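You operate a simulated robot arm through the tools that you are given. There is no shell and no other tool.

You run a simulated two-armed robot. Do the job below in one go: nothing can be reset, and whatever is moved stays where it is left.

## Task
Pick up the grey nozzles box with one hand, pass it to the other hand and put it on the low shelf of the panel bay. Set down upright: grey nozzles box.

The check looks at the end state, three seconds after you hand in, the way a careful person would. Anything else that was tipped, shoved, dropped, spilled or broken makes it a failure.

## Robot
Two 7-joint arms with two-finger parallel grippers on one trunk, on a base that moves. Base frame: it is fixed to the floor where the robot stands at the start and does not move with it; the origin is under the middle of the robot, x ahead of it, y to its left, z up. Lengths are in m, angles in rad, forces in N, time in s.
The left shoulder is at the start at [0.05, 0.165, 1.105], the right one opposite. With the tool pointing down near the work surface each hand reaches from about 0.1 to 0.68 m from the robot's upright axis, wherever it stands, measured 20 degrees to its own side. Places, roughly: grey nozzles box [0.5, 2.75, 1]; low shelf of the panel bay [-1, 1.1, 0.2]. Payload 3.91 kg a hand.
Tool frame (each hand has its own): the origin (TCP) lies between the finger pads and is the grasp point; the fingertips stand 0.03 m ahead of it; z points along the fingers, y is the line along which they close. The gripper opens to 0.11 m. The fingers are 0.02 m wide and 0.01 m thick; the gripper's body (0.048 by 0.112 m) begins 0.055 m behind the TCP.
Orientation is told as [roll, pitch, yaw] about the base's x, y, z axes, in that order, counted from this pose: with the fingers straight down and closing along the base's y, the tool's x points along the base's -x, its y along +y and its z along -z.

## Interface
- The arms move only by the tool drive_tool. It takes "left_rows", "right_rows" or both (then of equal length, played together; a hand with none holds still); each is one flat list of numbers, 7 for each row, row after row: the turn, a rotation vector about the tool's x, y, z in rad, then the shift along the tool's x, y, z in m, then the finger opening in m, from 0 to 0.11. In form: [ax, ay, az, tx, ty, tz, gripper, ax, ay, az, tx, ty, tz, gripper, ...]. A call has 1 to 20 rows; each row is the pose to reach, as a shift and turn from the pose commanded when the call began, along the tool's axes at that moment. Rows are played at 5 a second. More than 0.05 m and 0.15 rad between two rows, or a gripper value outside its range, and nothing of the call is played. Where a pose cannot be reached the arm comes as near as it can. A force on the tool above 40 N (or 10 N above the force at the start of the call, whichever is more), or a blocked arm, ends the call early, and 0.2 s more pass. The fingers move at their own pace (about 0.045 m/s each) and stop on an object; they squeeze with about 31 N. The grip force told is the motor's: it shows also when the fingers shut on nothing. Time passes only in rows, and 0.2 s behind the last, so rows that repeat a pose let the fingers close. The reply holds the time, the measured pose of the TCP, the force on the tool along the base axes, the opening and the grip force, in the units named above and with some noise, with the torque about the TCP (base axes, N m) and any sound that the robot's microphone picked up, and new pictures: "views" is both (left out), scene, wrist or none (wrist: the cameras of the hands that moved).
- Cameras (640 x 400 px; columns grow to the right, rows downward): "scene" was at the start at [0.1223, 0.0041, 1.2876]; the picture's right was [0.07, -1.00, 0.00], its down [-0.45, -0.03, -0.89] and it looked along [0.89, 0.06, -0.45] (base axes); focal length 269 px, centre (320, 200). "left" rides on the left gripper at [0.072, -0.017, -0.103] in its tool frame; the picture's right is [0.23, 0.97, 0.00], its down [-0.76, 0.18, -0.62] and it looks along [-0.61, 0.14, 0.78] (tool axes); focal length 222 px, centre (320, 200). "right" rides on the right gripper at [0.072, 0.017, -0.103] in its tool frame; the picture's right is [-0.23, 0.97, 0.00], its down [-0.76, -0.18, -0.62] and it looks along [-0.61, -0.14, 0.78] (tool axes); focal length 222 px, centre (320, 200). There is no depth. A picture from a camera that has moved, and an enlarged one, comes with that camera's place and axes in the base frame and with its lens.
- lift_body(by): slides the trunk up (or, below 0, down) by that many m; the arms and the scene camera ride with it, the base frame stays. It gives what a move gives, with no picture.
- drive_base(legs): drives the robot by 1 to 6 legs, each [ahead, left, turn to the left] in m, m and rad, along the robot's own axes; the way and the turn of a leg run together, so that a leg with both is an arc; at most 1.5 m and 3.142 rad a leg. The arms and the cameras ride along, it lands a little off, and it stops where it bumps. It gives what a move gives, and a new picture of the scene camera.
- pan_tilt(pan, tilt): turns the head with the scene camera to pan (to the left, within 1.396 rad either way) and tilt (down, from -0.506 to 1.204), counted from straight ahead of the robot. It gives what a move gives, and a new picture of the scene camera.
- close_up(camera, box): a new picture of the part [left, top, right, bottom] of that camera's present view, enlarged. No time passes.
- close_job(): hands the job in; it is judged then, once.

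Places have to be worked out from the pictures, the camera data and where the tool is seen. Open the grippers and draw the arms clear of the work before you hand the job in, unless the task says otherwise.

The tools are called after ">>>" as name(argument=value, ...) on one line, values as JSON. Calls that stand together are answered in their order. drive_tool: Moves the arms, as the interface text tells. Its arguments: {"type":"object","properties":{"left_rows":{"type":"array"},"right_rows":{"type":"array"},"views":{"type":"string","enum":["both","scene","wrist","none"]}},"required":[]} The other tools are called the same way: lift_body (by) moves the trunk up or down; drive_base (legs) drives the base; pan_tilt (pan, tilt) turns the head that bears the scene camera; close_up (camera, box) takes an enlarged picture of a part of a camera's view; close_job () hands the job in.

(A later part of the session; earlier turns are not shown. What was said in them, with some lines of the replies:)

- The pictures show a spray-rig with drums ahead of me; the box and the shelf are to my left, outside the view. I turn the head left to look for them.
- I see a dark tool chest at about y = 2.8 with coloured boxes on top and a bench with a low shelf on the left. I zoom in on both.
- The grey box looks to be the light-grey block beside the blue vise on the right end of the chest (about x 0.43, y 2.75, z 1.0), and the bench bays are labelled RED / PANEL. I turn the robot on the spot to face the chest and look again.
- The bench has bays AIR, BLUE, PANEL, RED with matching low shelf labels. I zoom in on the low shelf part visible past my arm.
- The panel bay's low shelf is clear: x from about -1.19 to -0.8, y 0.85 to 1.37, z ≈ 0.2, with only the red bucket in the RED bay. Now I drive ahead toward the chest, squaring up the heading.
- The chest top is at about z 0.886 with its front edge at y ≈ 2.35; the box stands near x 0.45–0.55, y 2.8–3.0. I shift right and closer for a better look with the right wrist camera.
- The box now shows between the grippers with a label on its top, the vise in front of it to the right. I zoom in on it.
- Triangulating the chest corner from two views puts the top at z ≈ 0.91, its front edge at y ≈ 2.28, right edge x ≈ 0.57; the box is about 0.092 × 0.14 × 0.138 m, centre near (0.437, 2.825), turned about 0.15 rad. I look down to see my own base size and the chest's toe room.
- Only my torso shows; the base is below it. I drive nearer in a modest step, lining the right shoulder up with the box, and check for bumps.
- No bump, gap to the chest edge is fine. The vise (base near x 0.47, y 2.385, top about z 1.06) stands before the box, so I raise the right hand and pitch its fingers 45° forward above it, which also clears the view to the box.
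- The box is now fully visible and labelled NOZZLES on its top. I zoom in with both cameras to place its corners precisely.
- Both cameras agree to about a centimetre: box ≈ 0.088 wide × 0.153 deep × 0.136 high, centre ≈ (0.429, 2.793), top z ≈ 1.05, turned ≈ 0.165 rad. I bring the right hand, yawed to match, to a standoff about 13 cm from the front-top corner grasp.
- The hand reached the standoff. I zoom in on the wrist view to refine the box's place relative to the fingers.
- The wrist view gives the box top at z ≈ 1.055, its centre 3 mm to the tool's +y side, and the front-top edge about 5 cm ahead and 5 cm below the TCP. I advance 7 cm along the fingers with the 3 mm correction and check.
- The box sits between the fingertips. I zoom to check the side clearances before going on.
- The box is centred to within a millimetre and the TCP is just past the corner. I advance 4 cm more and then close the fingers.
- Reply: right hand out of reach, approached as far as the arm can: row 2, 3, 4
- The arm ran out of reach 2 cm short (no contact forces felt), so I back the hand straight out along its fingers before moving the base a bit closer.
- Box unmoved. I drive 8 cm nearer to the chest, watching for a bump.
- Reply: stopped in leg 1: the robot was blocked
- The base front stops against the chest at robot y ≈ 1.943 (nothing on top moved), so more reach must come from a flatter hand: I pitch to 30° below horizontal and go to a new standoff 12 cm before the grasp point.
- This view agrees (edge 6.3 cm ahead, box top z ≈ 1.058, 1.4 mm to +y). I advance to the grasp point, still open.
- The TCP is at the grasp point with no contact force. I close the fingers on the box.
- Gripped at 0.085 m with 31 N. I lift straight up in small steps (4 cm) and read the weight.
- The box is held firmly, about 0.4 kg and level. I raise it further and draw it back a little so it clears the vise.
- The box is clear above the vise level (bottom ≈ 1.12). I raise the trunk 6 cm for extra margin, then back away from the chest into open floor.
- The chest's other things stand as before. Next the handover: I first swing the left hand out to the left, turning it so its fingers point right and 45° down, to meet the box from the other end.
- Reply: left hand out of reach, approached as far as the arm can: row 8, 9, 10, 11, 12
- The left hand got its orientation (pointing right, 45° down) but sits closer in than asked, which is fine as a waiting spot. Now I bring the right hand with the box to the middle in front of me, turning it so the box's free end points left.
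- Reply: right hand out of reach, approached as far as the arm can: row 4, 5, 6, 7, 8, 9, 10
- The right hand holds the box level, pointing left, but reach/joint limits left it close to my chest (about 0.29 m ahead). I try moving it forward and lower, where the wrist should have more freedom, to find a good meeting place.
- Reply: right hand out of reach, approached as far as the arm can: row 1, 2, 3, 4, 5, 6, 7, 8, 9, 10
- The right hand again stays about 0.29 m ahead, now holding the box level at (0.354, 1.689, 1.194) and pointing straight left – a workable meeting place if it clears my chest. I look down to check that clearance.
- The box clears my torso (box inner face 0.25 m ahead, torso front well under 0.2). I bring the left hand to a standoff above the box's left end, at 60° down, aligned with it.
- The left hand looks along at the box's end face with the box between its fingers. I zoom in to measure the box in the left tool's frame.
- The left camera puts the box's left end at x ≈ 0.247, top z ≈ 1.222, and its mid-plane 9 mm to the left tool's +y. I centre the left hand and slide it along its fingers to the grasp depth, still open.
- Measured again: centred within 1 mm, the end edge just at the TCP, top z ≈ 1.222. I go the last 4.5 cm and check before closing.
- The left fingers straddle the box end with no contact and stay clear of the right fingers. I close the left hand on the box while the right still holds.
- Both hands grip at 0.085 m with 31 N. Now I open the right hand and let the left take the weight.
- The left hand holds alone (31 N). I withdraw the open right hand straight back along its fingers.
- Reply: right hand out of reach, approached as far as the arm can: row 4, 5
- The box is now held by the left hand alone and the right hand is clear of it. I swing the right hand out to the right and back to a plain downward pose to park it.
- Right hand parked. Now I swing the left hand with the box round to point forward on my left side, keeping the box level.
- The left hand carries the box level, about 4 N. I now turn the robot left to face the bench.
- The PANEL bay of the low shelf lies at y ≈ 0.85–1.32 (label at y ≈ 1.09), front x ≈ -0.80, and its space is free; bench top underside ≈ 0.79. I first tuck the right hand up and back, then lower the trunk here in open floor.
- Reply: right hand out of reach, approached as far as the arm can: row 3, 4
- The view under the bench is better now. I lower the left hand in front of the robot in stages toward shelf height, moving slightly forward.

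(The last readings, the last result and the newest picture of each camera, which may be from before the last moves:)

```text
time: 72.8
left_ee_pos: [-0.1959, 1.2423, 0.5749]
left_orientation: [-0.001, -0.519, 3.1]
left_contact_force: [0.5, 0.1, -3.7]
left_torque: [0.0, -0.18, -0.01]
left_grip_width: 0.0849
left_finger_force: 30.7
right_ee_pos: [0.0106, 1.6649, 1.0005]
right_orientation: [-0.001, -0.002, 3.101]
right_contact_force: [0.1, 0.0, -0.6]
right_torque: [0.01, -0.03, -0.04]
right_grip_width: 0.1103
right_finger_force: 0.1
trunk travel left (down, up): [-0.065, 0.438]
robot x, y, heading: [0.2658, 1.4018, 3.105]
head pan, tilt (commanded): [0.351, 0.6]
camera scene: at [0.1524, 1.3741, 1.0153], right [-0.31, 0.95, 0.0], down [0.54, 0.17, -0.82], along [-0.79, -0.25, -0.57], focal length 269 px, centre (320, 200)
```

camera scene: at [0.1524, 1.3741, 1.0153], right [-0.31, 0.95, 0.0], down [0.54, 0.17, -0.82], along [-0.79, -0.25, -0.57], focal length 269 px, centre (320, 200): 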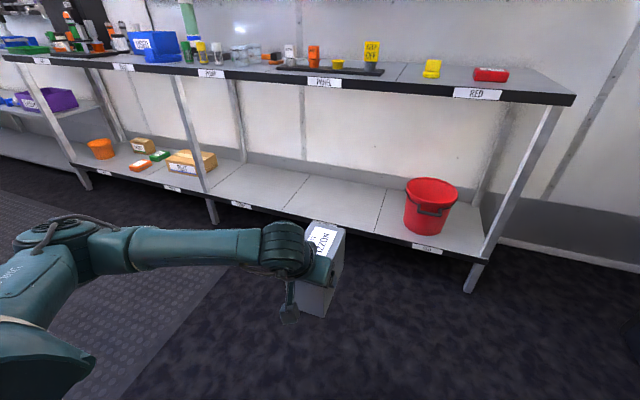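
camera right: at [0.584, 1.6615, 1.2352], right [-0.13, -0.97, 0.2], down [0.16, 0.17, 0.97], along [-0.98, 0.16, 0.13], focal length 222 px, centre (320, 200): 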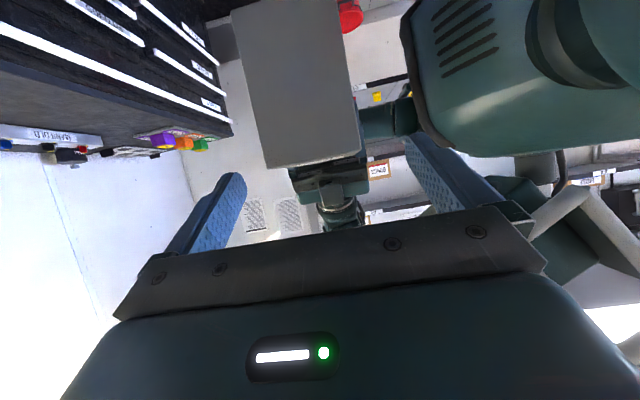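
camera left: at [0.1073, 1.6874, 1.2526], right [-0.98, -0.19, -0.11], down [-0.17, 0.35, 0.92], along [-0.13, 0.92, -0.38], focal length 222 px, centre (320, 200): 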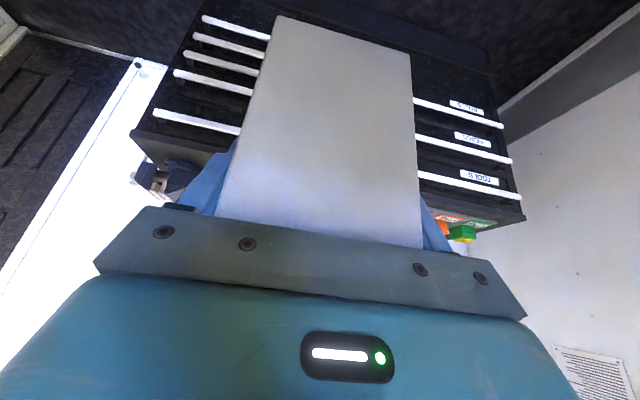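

The arm folds well with its elbow out to the left and the shelf is in full view. I continue lowering to about z 0.36 for the TCP (box bottom ≈ 0.27, above the shelf's 0.2).

>>> drive_tool(left_rows=[0, 0, 0, 0.0135, 0, 0.0418, 0.03, 0, 0, 0, 0.027, 0, 0.0836, 0.03, 0, 0, 0, 0.0405, 0, 0.1254, 0.03, 0, 0, 0, 0.054, 0, 0.1672, 0.03, 0, 0, 0, 0.0675, 0, 0.209, 0.03], views="both")

```text
time: 74.0
left_ee_pos: [-0.2374, 1.2454, 0.3605]
left_orientation: [-0.002, -0.518, 3.104]
left_contact_force: [0.0, 0.3, -4.3]
left_torque: [0.0, -0.17, -0.02]
left_grip_width: 0.0848
left_finger_force: 31.8
right_ee_pos: [0.0109, 1.6652, 1.0017]
right_orientation: [0.0, -0.001, 3.1]
right_contact_force: [0.3, 0.6, -0.2]
right_torque: [0.0, 0.03, 0.01]
right_grip_width: 0.1099
right_finger_force: 0.0
trunk travel left (down, up): [-0.065, 0.438]
robot x, y, heading: [0.2649, 1.4007, 3.101]
head pan, tilt (commanded): [0.351, 0.6]
camera scene: at [0.1524, 1.3741, 1.0153], right [-0.31, 0.95, 0.0], down [0.54, 0.17, -0.82], along [-0.79, -0.25, -0.57], focal length 269 px, centre (320, 200)
camera left: at [-0.125, 1.257, 0.413], right [0.16, -0.98, -0.11], down [-0.36, -0.16, 0.92], along [-0.92, -0.1, -0.38], focal length 222 px, centre (320, 200)
```

scene: 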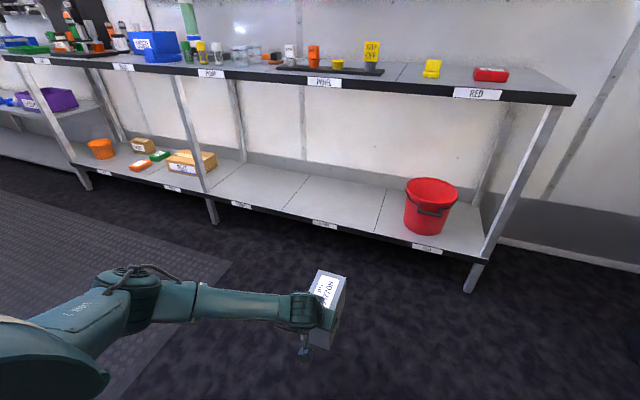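
left: 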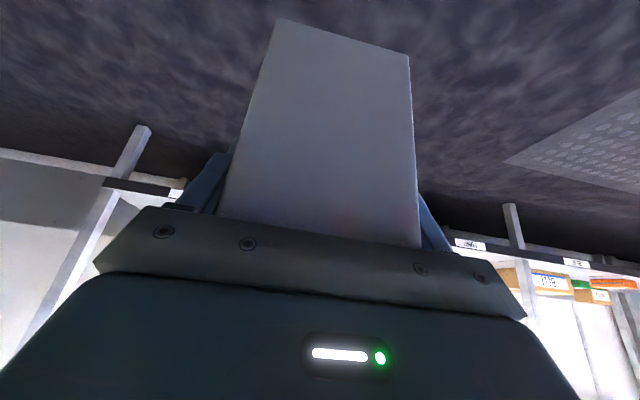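

The hand is at shelf height in open floor. I zoom in on the panel bay's low shelf to fix its edge, height and borders.

>>> close_up(camera="scene", box=[200, 130, 480, 300])

```text
2.29 times, centred on (340, 215) of scene
camera zoom: at [0.1524, 1.3741, 1.0153], right [-0.31, 0.95, 0.0], down [0.54, 0.17, -0.82], along [-0.79, -0.25, -0.57], focal length 614 px, centre (274, 166)
```

zoom: 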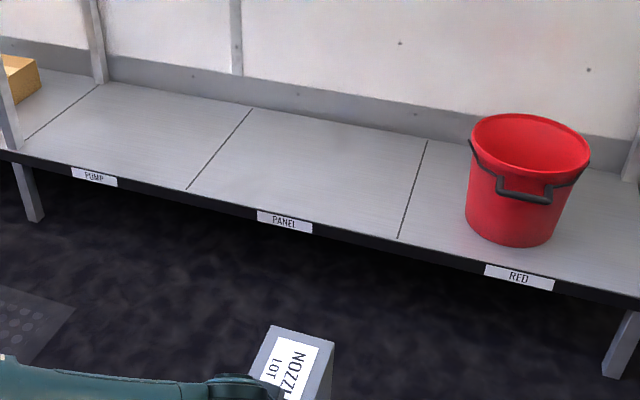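

From several views the low shelf's top is at z ≈ 0.22 and its front edge x ≈ -0.785; the PANEL bay spans y ≈ 0.86–1.32. I square up, shift left so the box lines up with y ≈ 1.09, and advance part way, well short of the bench.

>>> drive_base(legs=[[0, 0, 0.04], [0.25, 0.14, 0]])

```text
time: 76.4
left_ee_pos: [-0.48, 1.0804, 0.3601]
left_orientation: [-0.001, -0.516, -3.138]
left_contact_force: [-0.3, 0.2, -4.0]
left_torque: [-0.02, -0.2, 0.0]
left_grip_width: 0.0849
left_finger_force: 31.3
right_ee_pos: [-0.2488, 1.5104, 1.0006]
right_orientation: [-0.001, -0.003, -3.137]
right_contact_force: [0.2, 0.8, -0.4]
right_torque: [0.01, 0.01, -0.02]
right_grip_width: 0.1099
right_finger_force: 0.1
trunk travel left (down, up): [-0.065, 0.438]
robot x, y, heading: [0.0147, 1.2562, -3.143]
head pan, tilt (commanded): [0.351, 0.6]
camera scene: at [-0.0959, 1.227, 1.0152], right [-0.35, 0.94, 0.0], down [0.53, 0.2, -0.82], along [-0.77, -0.29, -0.57], focal length 269 px, centre (320, 200)
```

scene: 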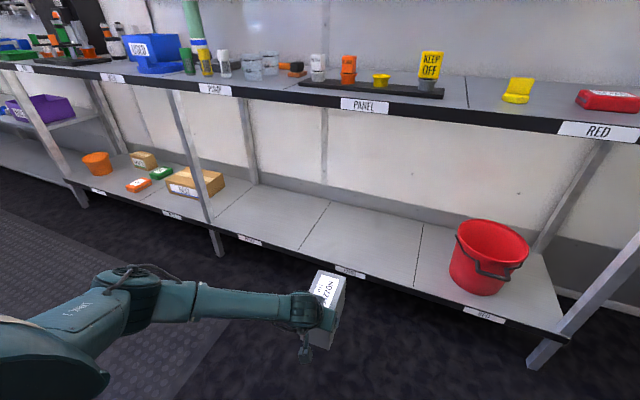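

Lined up: left TCP at y 1.080. I zoom once more to measure the shelf from this nearer viewpoint.

>>> close_up(camera="scene", box=[180, 160, 480, 360])

```text
2.00 times, centred on (330, 260) of scene
camera zoom: at [-0.0959, 1.227, 1.0152], right [-0.35, 0.94, 0.0], down [0.53, 0.2, -0.82], along [-0.77, -0.29, -0.57], focal length 538 px, centre (300, 80)
```

zoom: 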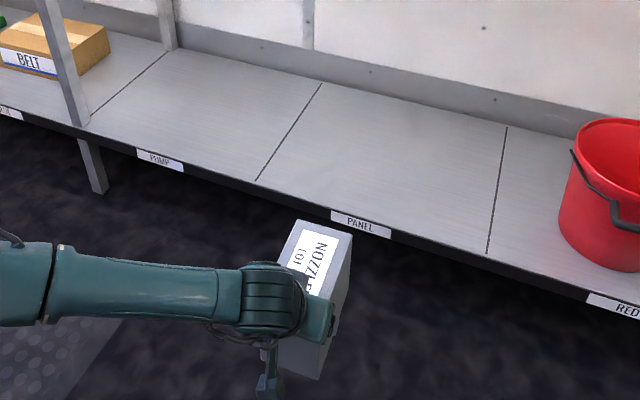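

The shelf front is at x ≈ -0.79 near y 1.09, top z ≈ 0.228, back ≈ -1.17, so the box bottom (≈ 0.269) clears it by 4 cm. I raise the hand 2.5 cm more for safety and drive ahead 0.25 m.

>>> drive_tool(left_rows=[0, 0, 0, -0.0124, 0, -0.0217, 0.03], views="none")

>>> drive_base(legs=[[0.25, 0, 0]])

```text
time: 76.8
left_ee_pos: [-0.4822, 1.0805, 0.3847]
left_orientation: [0.0, -0.517, -3.136]
left_contact_force: [0.2, 0.8, -5.2]
left_torque: [-0.03, -0.19, -0.02]
left_grip_width: 0.0849
left_finger_force: 30.9
right_ee_pos: [-0.2486, 1.5112, 1.0013]
right_orientation: [0.0, -0.002, -3.135]
right_contact_force: [0.3, -0.7, 0.4]
right_torque: [0.02, 0.0, 0.02]
right_grip_width: 0.1101
right_finger_force: 0.1
trunk travel left (down, up): [-0.065, 0.438]
robot x, y, heading: [0.0128, 1.2636, -3.132]
head pan, tilt (commanded): [0.351, 0.6]
```

```text
time: 78.7
left_ee_pos: [-0.7356, 1.0792, 0.3855]
left_orientation: [0.001, -0.518, -3.137]
left_contact_force: [-0.1, 0.2, -3.9]
left_torque: [0.0, -0.17, -0.01]
left_grip_width: 0.0848
left_finger_force: 31.0
right_ee_pos: [-0.5043, 1.5092, 1.0021]
right_orientation: [-0.002, -0.002, -3.137]
right_contact_force: [-0.3, 0.2, 0.2]
right_torque: [0.0, 0.0, -0.01]
right_grip_width: 0.1101
right_finger_force: 0.1
trunk travel left (down, up): [-0.065, 0.438]
robot x, y, heading: [-0.2406, 1.2567, -3.134]
head pan, tilt (commanded): [0.351, 0.6]
camera scene: at [-0.3514, 1.2255, 1.0152], right [-0.35, 0.94, 0.0], down [0.53, 0.2, -0.82], along [-0.77, -0.29, -0.57], focal length 269 px, centre (320, 200)
```

scene: 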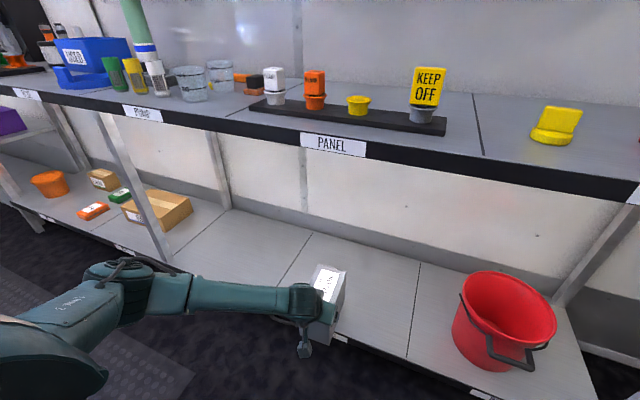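

The box hangs over the panel bay of the low shelf, clear of the bucket and of the leg on the left. I drive another 0.11 m in.

>>> drive_base(legs=[[0.11, 0, 0]])

>>> close_up(camera="scene", box=[160, 180, 480, 400])

```text
time: 79.8
left_ee_pos: [-0.8439, 1.0772, 0.3845]
left_orientation: [-0.002, -0.516, -3.135]
left_contact_force: [0.2, -1.0, -3.9]
left_torque: [0.0, -0.2, 0.01]
left_grip_width: 0.0849
left_finger_force: 31.1
right_ee_pos: [-0.6126, 1.5081, 1.0012]
right_orientation: [-0.001, 0.0, -3.136]
right_contact_force: [-0.3, -0.5, 1.1]
right_torque: [0.01, -0.01, -0.01]
right_grip_width: 0.11
right_finger_force: 0.0
trunk travel left (down, up): [-0.065, 0.438]
robot x, y, heading: [-0.3487, 1.2572, -3.135]
head pan, tilt (commanded): [0.351, 0.6]
camera scene: at [-0.4594, 1.2246, 1.0152], right [-0.35, 0.94, 0.0], down [0.53, 0.2, -0.82], along [-0.77, -0.29, -0.57], focal length 269 px, centre (320, 200)
```

scene: 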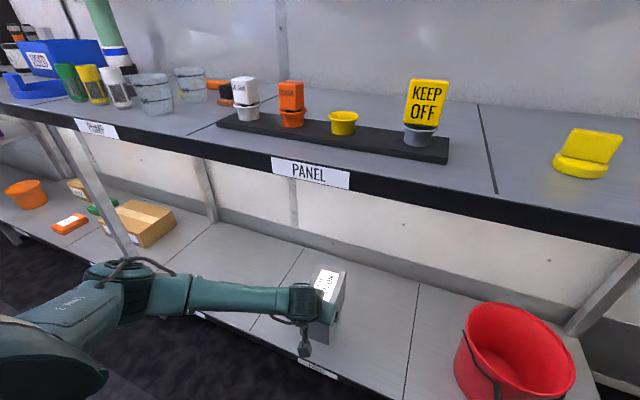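

```text
1.82 times, centred on (320, 290) of scene
camera zoom: at [-0.4594, 1.2246, 1.0152], right [-0.35, 0.94, 0.0], down [0.53, 0.2, -0.82], along [-0.77, -0.29, -0.57], focal length 489 px, centre (320, 36)
```

zoom: 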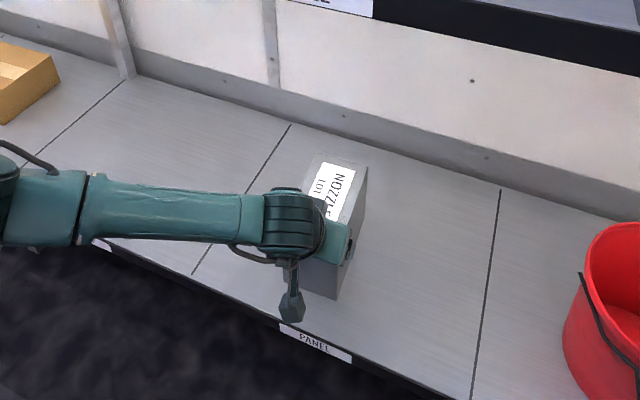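

All clear; the shelf front edge is at x ≈ -0.80 and the box must go about 9 cm deeper. I extend the left hand horizontally by 9 cm.

>>> drive_tool(left_rows=[0, 0, 0, -0.0196, 0, 0.0111, 0.03, 0, 0, 0, -0.0391, 0, 0.0222, 0.03, 0, 0, 0, -0.0587, 0, 0.0334, 0.03, 0, 0, 0, -0.0782, 0, 0.0445, 0.03], views="both")

```text
time: 80.8
left_ee_pos: [-0.932, 1.0737, 0.3865]
left_orientation: [-0.001, -0.515, -3.135]
left_contact_force: [0.2, 0.2, -4.5]
left_torque: [0.0, -0.2, 0.01]
left_grip_width: 0.0851
left_finger_force: 30.7
right_ee_pos: [-0.6127, 1.5085, 1.0031]
right_orientation: [0.001, -0.002, -3.135]
right_contact_force: [0.1, -0.5, -0.3]
right_torque: [-0.01, -0.02, 0.0]
right_grip_width: 0.11
right_finger_force: 0.0
trunk travel left (down, up): [-0.065, 0.438]
robot x, y, heading: [-0.3506, 1.2562, -3.134]
head pan, tilt (commanded): [0.351, 0.6]
camera scene: at [-0.4594, 1.2246, 1.0152], right [-0.35, 0.94, 0.0], down [0.53, 0.2, -0.82], along [-0.77, -0.29, -0.57], focal length 269 px, centre (320, 200)
camera left: at [-0.8193, 1.0912, 0.4377], right [0.2, -0.97, -0.11], down [-0.35, -0.18, 0.92], along [-0.91, -0.15, -0.38], focal length 222 px, centre (320, 200)
```

scene: 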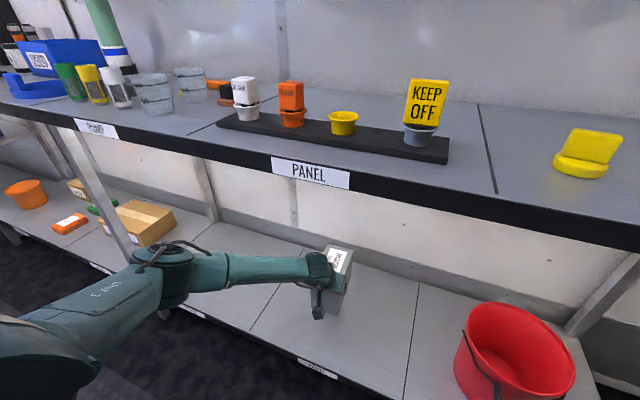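
left: 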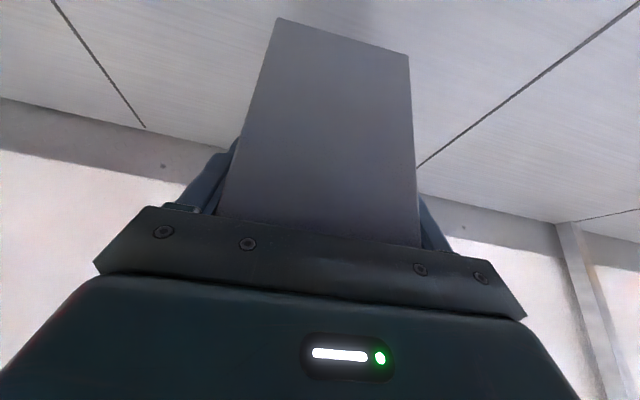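

The box is deep enough over the shelf (near face ≈ -0.90). I lower it 4.5 cm first, then feel for the shelf in small steps.

>>> drive_tool(left_rows=[0, 0, 0, 0.0074, 0, 0.013, 0.03, 0, 0, 0, 0.0148, 0, 0.0261, 0.03, 0, 0, 0, 0.0222, 0, 0.0391, 0.03, 0, 0, 0, 0.0222, 0, 0.0391, 0.03], views="both")

>>> close_up(camera="scene", box=[240, 220, 420, 360])

```text
time: 81.8
left_ee_pos: [-0.9336, 1.075, 0.342]
left_orientation: [-0.001, -0.517, -3.134]
left_contact_force: [-0.3, -0.4, -5.3]
left_torque: [0.03, -0.19, 0.04]
left_grip_width: 0.0849
left_finger_force: 31.6
right_ee_pos: [-0.6131, 1.508, 1.0011]
right_orientation: [-0.001, 0.0, -3.135]
right_contact_force: [0.1, -0.3, -0.6]
right_torque: [0.04, 0.0, 0.03]
right_grip_width: 0.1102
right_finger_force: 0.0
trunk travel left (down, up): [-0.065, 0.438]
robot x, y, heading: [-0.3501, 1.2538, -3.134]
head pan, tilt (commanded): [0.351, 0.6]
camera scene: at [-0.4595, 1.2246, 1.0152], right [-0.35, 0.94, 0.0], down [0.53, 0.2, -0.82], along [-0.77, -0.29, -0.57], focal length 269 px, centre (320, 200)
camera left: at [-0.8208, 1.0924, 0.3942], right [0.2, -0.97, -0.11], down [-0.35, -0.18, 0.92], along [-0.91, -0.15, -0.38], focal length 222 px, centre (320, 200)
```

scene: 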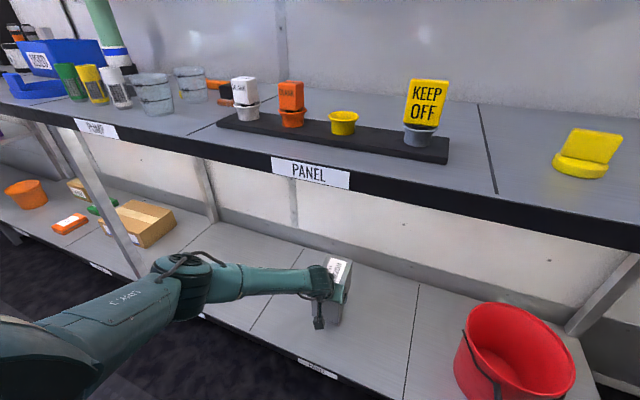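
left: 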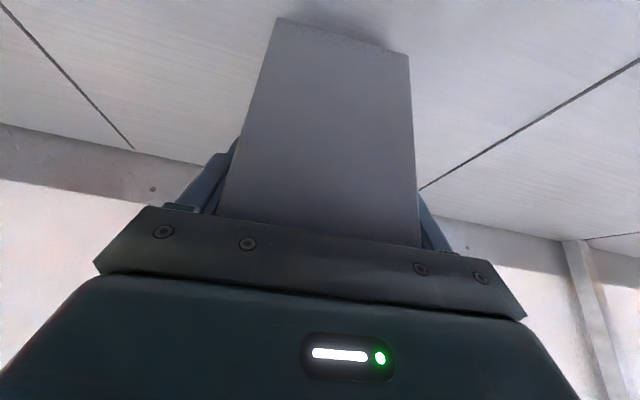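

```text
2.86 times, centred on (330, 290) of scene
camera zoom: at [-0.4595, 1.2246, 1.0152], right [-0.35, 0.94, 0.0], down [0.53, 0.2, -0.82], along [-0.77, -0.29, -0.57], focal length 768 px, centre (291, -57)
```

zoom: 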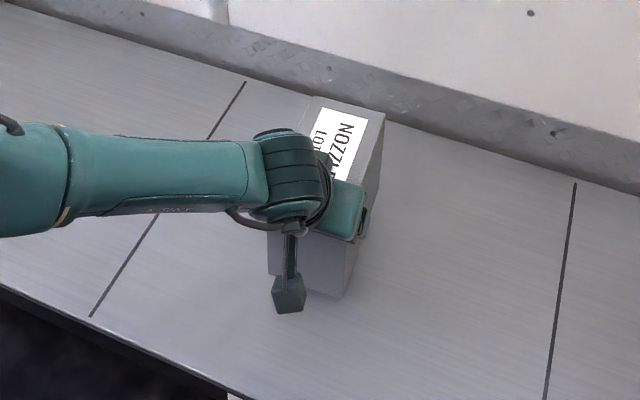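

Box bottom is estimated at z ≈ 0.25 with the shelf near 0.228, force still the plain weight. I lower 1 cm in small rows and watch the force.

>>> drive_tool(left_rows=[0, 0, 0, 0.0025, 0, 0.0043, 0.03, 0, 0, 0, 0.0049, 0, 0.0087, 0.03, 0, 0, 0, 0.0049, 0, 0.0087, 0.03], views="wrist")

```text
time: 82.6
left_ee_pos: [-0.9324, 1.0758, 0.332]
left_orientation: [0.001, -0.516, -3.135]
left_contact_force: [0.4, -0.2, -4.0]
left_torque: [-0.01, -0.17, 0.01]
left_grip_width: 0.0848
left_finger_force: 30.7
right_ee_pos: [-0.6133, 1.5079, 1.0005]
right_orientation: [0.001, -0.002, -3.136]
right_contact_force: [0.8, 0.2, 0.6]
right_torque: [0.01, 0.0, 0.03]
right_grip_width: 0.1101
right_finger_force: 0.0
trunk travel left (down, up): [-0.065, 0.438]
robot x, y, heading: [-0.3457, 1.2591, -3.133]
head pan, tilt (commanded): [0.351, 0.6]
camera left: at [-0.8208, 1.0925, 0.3837], right [0.2, -0.97, -0.11], down [-0.35, -0.18, 0.92], along [-0.91, -0.15, -0.38], focal length 222 px, centre (320, 200)
```

left: 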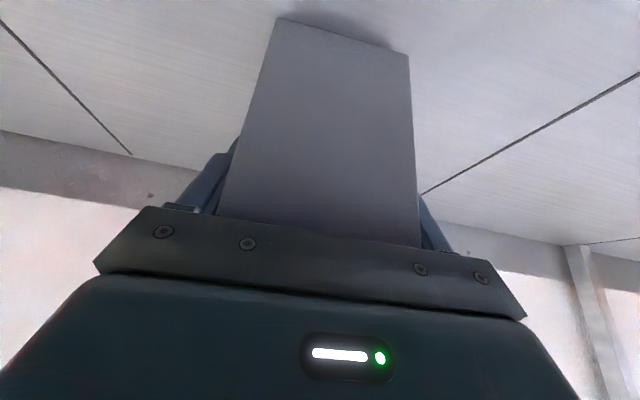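

No contact yet (TCP z 0.332). I go down another 6 mm.

>>> drive_tool(left_rows=[0, 0, 0, 0.0015, 0, 0.0026, 0.03, 0, 0, 0, 0.003, 0, 0.0052, 0.03, 0, 0, 0, 0.003, 0, 0.0052, 0.03], views="none")

```text
time: 83.4
left_ee_pos: [-0.9332, 1.0757, 0.3241]
left_orientation: [0.001, -0.516, -3.135]
left_contact_force: [-0.6, -0.8, -3.8]
left_torque: [0.03, -0.18, 0.02]
left_grip_width: 0.085
left_finger_force: 31.3
right_ee_pos: [-0.6125, 1.5092, 1.0014]
right_orientation: [-0.002, -0.002, -3.135]
right_contact_force: [0.4, 0.0, -0.1]
right_torque: [0.03, 0.02, 0.03]
right_grip_width: 0.1101
right_finger_force: 0.0
trunk travel left (down, up): [-0.065, 0.438]
robot x, y, heading: [-0.3501, 1.2576, -3.133]
head pan, tilt (commanded): [0.351, 0.6]
```

Still only the weight shows (TCP z 0.324). I lower another 5 mm.

>>> drive_tool(left_rows=[0, 0, 0, 0.0012, 0, 0.0022, 0.03, 0, 0, 0, 0.0025, 0, 0.0043, 0.03, 0, 0, 0, 0.0025, 0, 0.0043, 0.03], views="wrist")

```text
time: 84.2
left_ee_pos: [-0.9336, 1.0765, 0.3205]
left_orientation: [0.001, -0.517, -3.135]
left_contact_force: [0.3, -0.1, -4.3]
left_torque: [0.04, -0.19, -0.01]
left_grip_width: 0.0851
left_finger_force: 31.2
right_ee_pos: [-0.6134, 1.5085, 1.001]
right_orientation: [0.0, -0.002, -3.134]
right_contact_force: [-0.2, -0.7, 0.6]
right_torque: [-0.02, -0.02, 0.03]
right_grip_width: 0.1099
right_finger_force: 0.0
trunk travel left (down, up): [-0.065, 0.438]
robot x, y, heading: [-0.3518, 1.2587, -3.135]
head pan, tilt (commanded): [0.351, 0.6]
camera left: at [-0.8215, 1.0935, 0.3729], right [0.2, -0.97, -0.11], down [-0.35, -0.18, 0.92], along [-0.91, -0.15, -0.38], focal length 222 px, centre (320, 200)
```

left: 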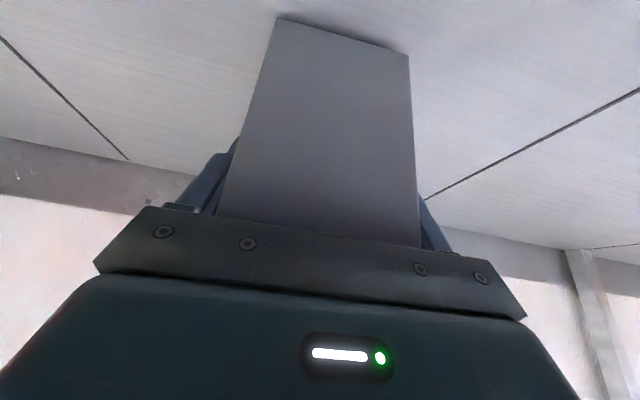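

From the bay lines in the wrist view the shelf is at z ≈ 0.217, so about 1 cm is left. I lower 5 mm more.

>>> drive_tool(left_rows=[0, 0, 0, 0.0012, 0, 0.0022, 0.03, 0, 0, 0, 0.0025, 0, 0.0043, 0.03, 0, 0, 0, 0.0025, 0, 0.0043, 0.03], views="none")

```text
time: 85.0
left_ee_pos: [-0.9337, 1.0764, 0.3159]
left_orientation: [-0.001, -0.519, -3.134]
left_contact_force: [-0.6, 0.1, -4.7]
left_torque: [-0.01, -0.19, 0.0]
left_grip_width: 0.0849
left_finger_force: 30.7
right_ee_pos: [-0.613, 1.5085, 1.0012]
right_orientation: [-0.001, -0.003, -3.135]
right_contact_force: [-0.2, 0.4, -0.6]
right_torque: [0.0, 0.01, -0.04]
right_grip_width: 0.1099
right_finger_force: 0.1
trunk travel left (down, up): [-0.065, 0.438]
robot x, y, heading: [-0.3517, 1.2553, -3.134]
head pan, tilt (commanded): [0.351, 0.6]
```

No contact yet at TCP z 0.316. I go down 4 mm more.

>>> drive_tool(left_rows=[0, 0, 0, 0.001, 0, 0.0017, 0.03, 0, 0, 0, 0.002, 0, 0.0035, 0.03, 0, 0, 0, 0.002, 0, 0.0035, 0.03], views="none")

```text
time: 85.8
left_ee_pos: [-0.9357, 1.0768, 0.3124]
left_orientation: [0.002, -0.519, -3.134]
left_contact_force: [4.0, -2.5, 7.1]
left_torque: [-0.28, -0.93, 0.03]
left_grip_width: 0.0852
left_finger_force: 31.3
right_ee_pos: [-0.6127, 1.5076, 1.0023]
right_orientation: [0.001, -0.004, -3.135]
right_contact_force: [0.1, -0.7, -0.7]
right_torque: [-0.01, -0.03, 0.04]
right_grip_width: 0.1099
right_finger_force: 0.1
trunk travel left (down, up): [-0.065, 0.438]
robot x, y, heading: [-0.3494, 1.2568, -3.136]
head pan, tilt (commanded): [0.351, 0.6]
```

Contact: the force went from -4.5 to +7 N, the box's bottom now rests on the shelf. I open the left fingers gently to let it settle.

>>> drive_tool(left_rows=[0, 0, 0, 0, 0, 0, 0.083, 0, 0, 0, 0, 0, 0, 0.087, 0, 0, 0, 0, 0, 0, 0.092, 0, 0, 0, 0, 0, 0, 0.1, 0, 0, 0, 0, 0, 0, 0.11, 0, 0, 0, 0, 0, 0, 0.11], views="both")

>>> close_up(camera="left", box=[160, 0, 480, 260])

```text
time: 87.2
left_ee_pos: [-0.9334, 1.0771, 0.3109]
left_orientation: [0.001, -0.515, -3.134]
left_contact_force: [-0.5, -0.3, 0.0]
left_torque: [0.0, 0.04, -0.01]
left_grip_width: 0.1097
left_finger_force: 0.1
right_ee_pos: [-0.6118, 1.5079, 1.0022]
right_orientation: [0.001, -0.002, -3.134]
right_contact_force: [0.2, -0.3, 0.6]
right_torque: [0.0, -0.02, -0.01]
right_grip_width: 0.1098
right_finger_force: 0.0
trunk travel left (down, up): [-0.065, 0.438]
robot x, y, heading: [-0.35, 1.2582, -3.133]
head pan, tilt (commanded): [0.351, 0.6]
camera scene: at [-0.4591, 1.2247, 1.0153], right [-0.35, 0.94, 0.0], down [0.53, 0.2, -0.83], along [-0.77, -0.29, -0.56], focal length 269 px, centre (320, 200)
camera left: at [-0.8214, 1.0939, 0.363], right [0.2, -0.97, -0.11], down [-0.35, -0.18, 0.92], along [-0.91, -0.15, -0.38], focal length 222 px, centre (320, 200)
```

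scene: 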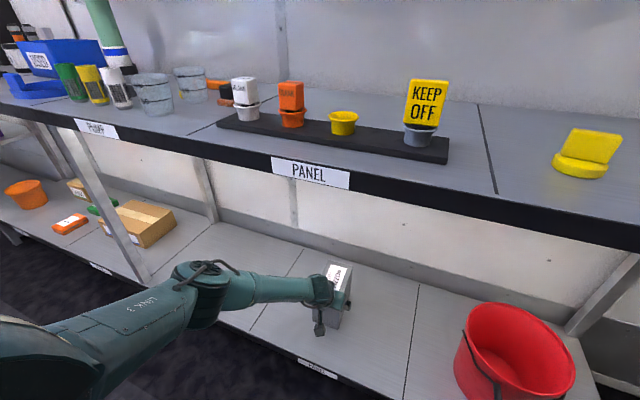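
left: 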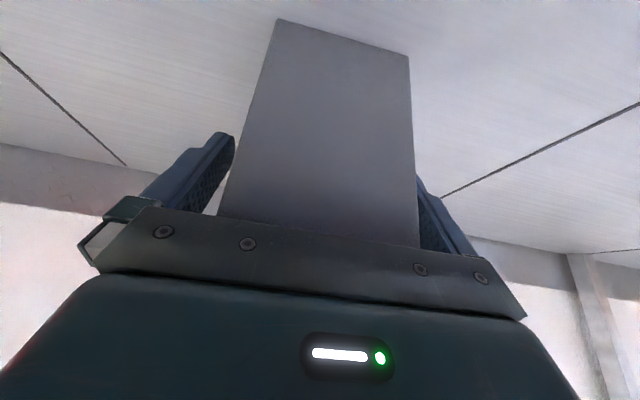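

```text
1.54 times, centred on (320, 130) of left
camera zoom: at [-0.8214, 1.0939, 0.363], right [0.2, -0.97, -0.11], down [-0.35, -0.18, 0.92], along [-0.91, -0.15, -0.38], focal length 342 px, centre (320, 308)
```

zoom: 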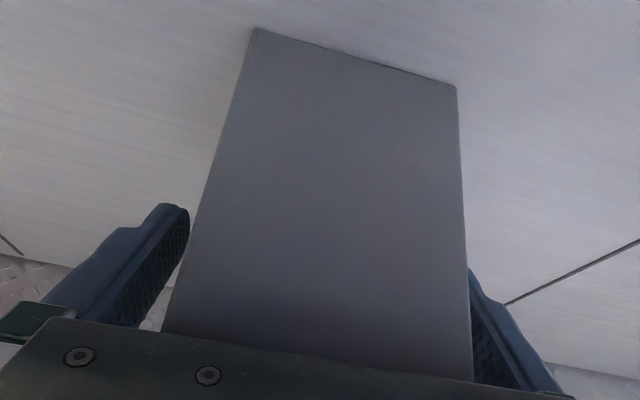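

Released: the box stands on the shelf with no force on the hand. I withdraw the left hand straight back along its fingers.

>>> drive_tool(left_rows=[0, 0, 0, 0, 0, -0.015, 0.11, 0, 0, 0, 0, 0, -0.04, 0.11, 0, 0, 0, 0, 0, -0.065, 0.11, 0, 0, 0, 0, 0, -0.09, 0.11, 0, 0, 0, 0, 0, -0.11, 0.11], views="both")

```text
time: 88.4
left_ee_pos: [-0.8764, 1.0739, 0.4063]
left_orientation: [0.0, -0.518, -3.133]
left_contact_force: [-0.2, 0.7, 0.0]
left_torque: [-0.03, -0.02, 0.03]
left_grip_width: 0.11
left_finger_force: 0.0
right_ee_pos: [-0.6128, 1.5089, 1.0011]
right_orientation: [0.0, 0.0, -3.133]
right_contact_force: [0.6, 0.4, 0.4]
right_torque: [-0.02, -0.03, 0.0]
right_grip_width: 0.11
right_finger_force: 0.1
trunk travel left (down, up): [-0.065, 0.438]
robot x, y, heading: [-0.3503, 1.2563, -3.137]
head pan, tilt (commanded): [0.351, 0.6]
camera scene: at [-0.4592, 1.2247, 1.0153], right [-0.35, 0.94, 0.0], down [0.53, 0.2, -0.83], along [-0.77, -0.29, -0.56], focal length 269 px, centre (320, 200)
camera left: at [-0.7655, 1.0926, 0.4595], right [0.2, -0.97, -0.11], down [-0.35, -0.18, 0.92], along [-0.91, -0.15, -0.38], focal length 222 px, centre (320, 200)
```

scene: 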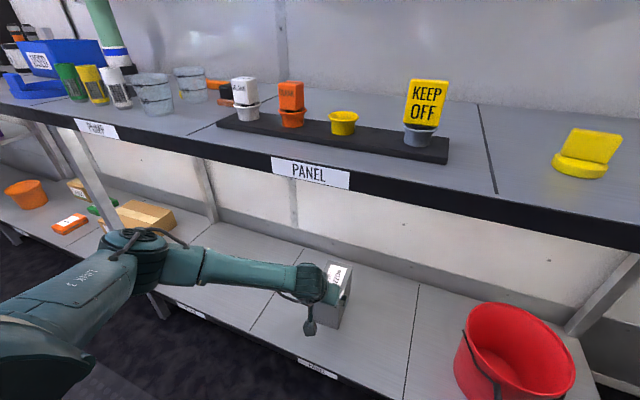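
left: 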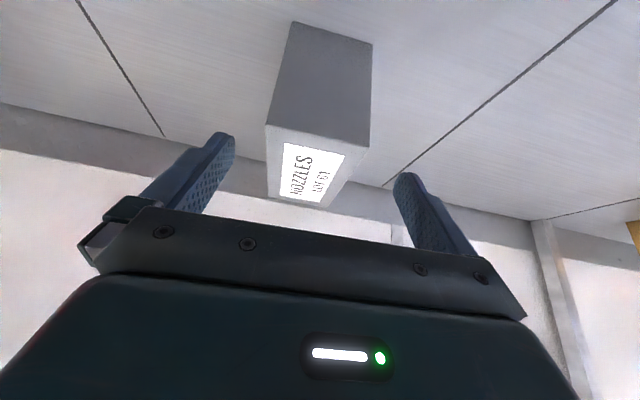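

The box stands upright on the panel bay's low shelf, and the hand is clear above it. I back the robot away 0.4 m to draw the arm out from under the bench.

>>> drive_base(legs=[[-0.4, 0, 0]])

>>> close_up(camera="scene", box=[160, 120, 480, 320])

```text
time: 90.9
left_ee_pos: [-0.4848, 1.0768, 0.4058]
left_orientation: [0.001, -0.519, -3.132]
left_contact_force: [0.7, 0.3, -0.2]
left_torque: [-0.01, -0.01, -0.01]
left_grip_width: 0.1098
left_finger_force: 0.0
right_ee_pos: [-0.2206, 1.5099, 1.0014]
right_orientation: [0.004, -0.003, -3.131]
right_contact_force: [-0.8, -0.9, -0.5]
right_torque: [-0.01, -0.01, 0.01]
right_grip_width: 0.1097
right_finger_force: 0.1
trunk travel left (down, up): [-0.065, 0.438]
robot x, y, heading: [0.0455, 1.2608, -3.137]
head pan, tilt (commanded): [0.351, 0.6]
camera scene: at [-0.0659, 1.2279, 1.0153], right [-0.35, 0.94, 0.0], down [0.53, 0.2, -0.83], along [-0.77, -0.29, -0.56], focal length 269 px, centre (320, 200)
```

scene: 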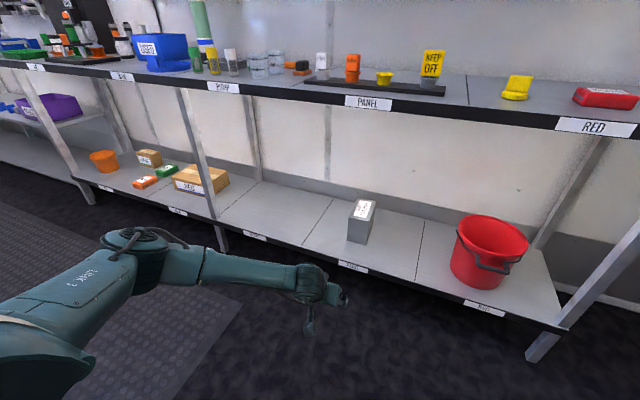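

```text
2.00 times, centred on (320, 220) of scene
camera zoom: at [-0.0659, 1.2279, 1.0153], right [-0.35, 0.94, 0.0], down [0.53, 0.2, -0.83], along [-0.77, -0.29, -0.56], focal length 538 px, centre (320, 160)
```

zoom: 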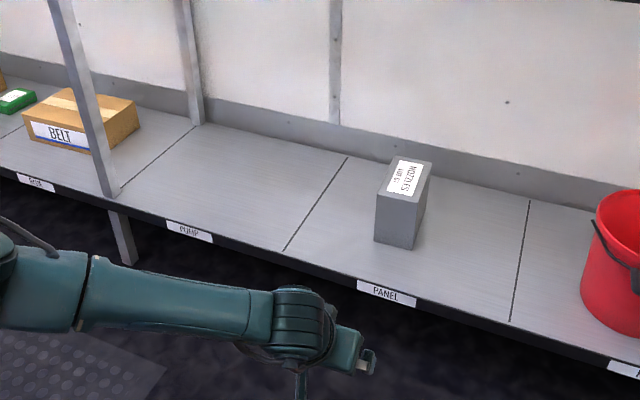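

The grey nozzles box stands upright in the middle of the PANEL bay's low shelf. The other things I can see are where they were, and both grippers are open and well clear. I hand the job in.

>>> close_job()

```text
The job is handed in.
```

The grey nozzles box is standing upright on the low shelf of the panel bay, roughly centred between the bay lines. I have handed the job in.

- **Pass:** I picked the box up with the right hand, passed it to the left hand in mid-air, and set it down with the left.
- **Bump:** While moving in to pick up the box, the base touched the front of the tool chest and stopped after about 1 cm. Nothing on top of the chest appeared to move.
- **Final state:** Both grippers are open and clear of the bench. In the last picture, the bucket, the boxes and the bench-top items all look undisturbed. I last saw the chest before the handover, and it looked unchanged then.
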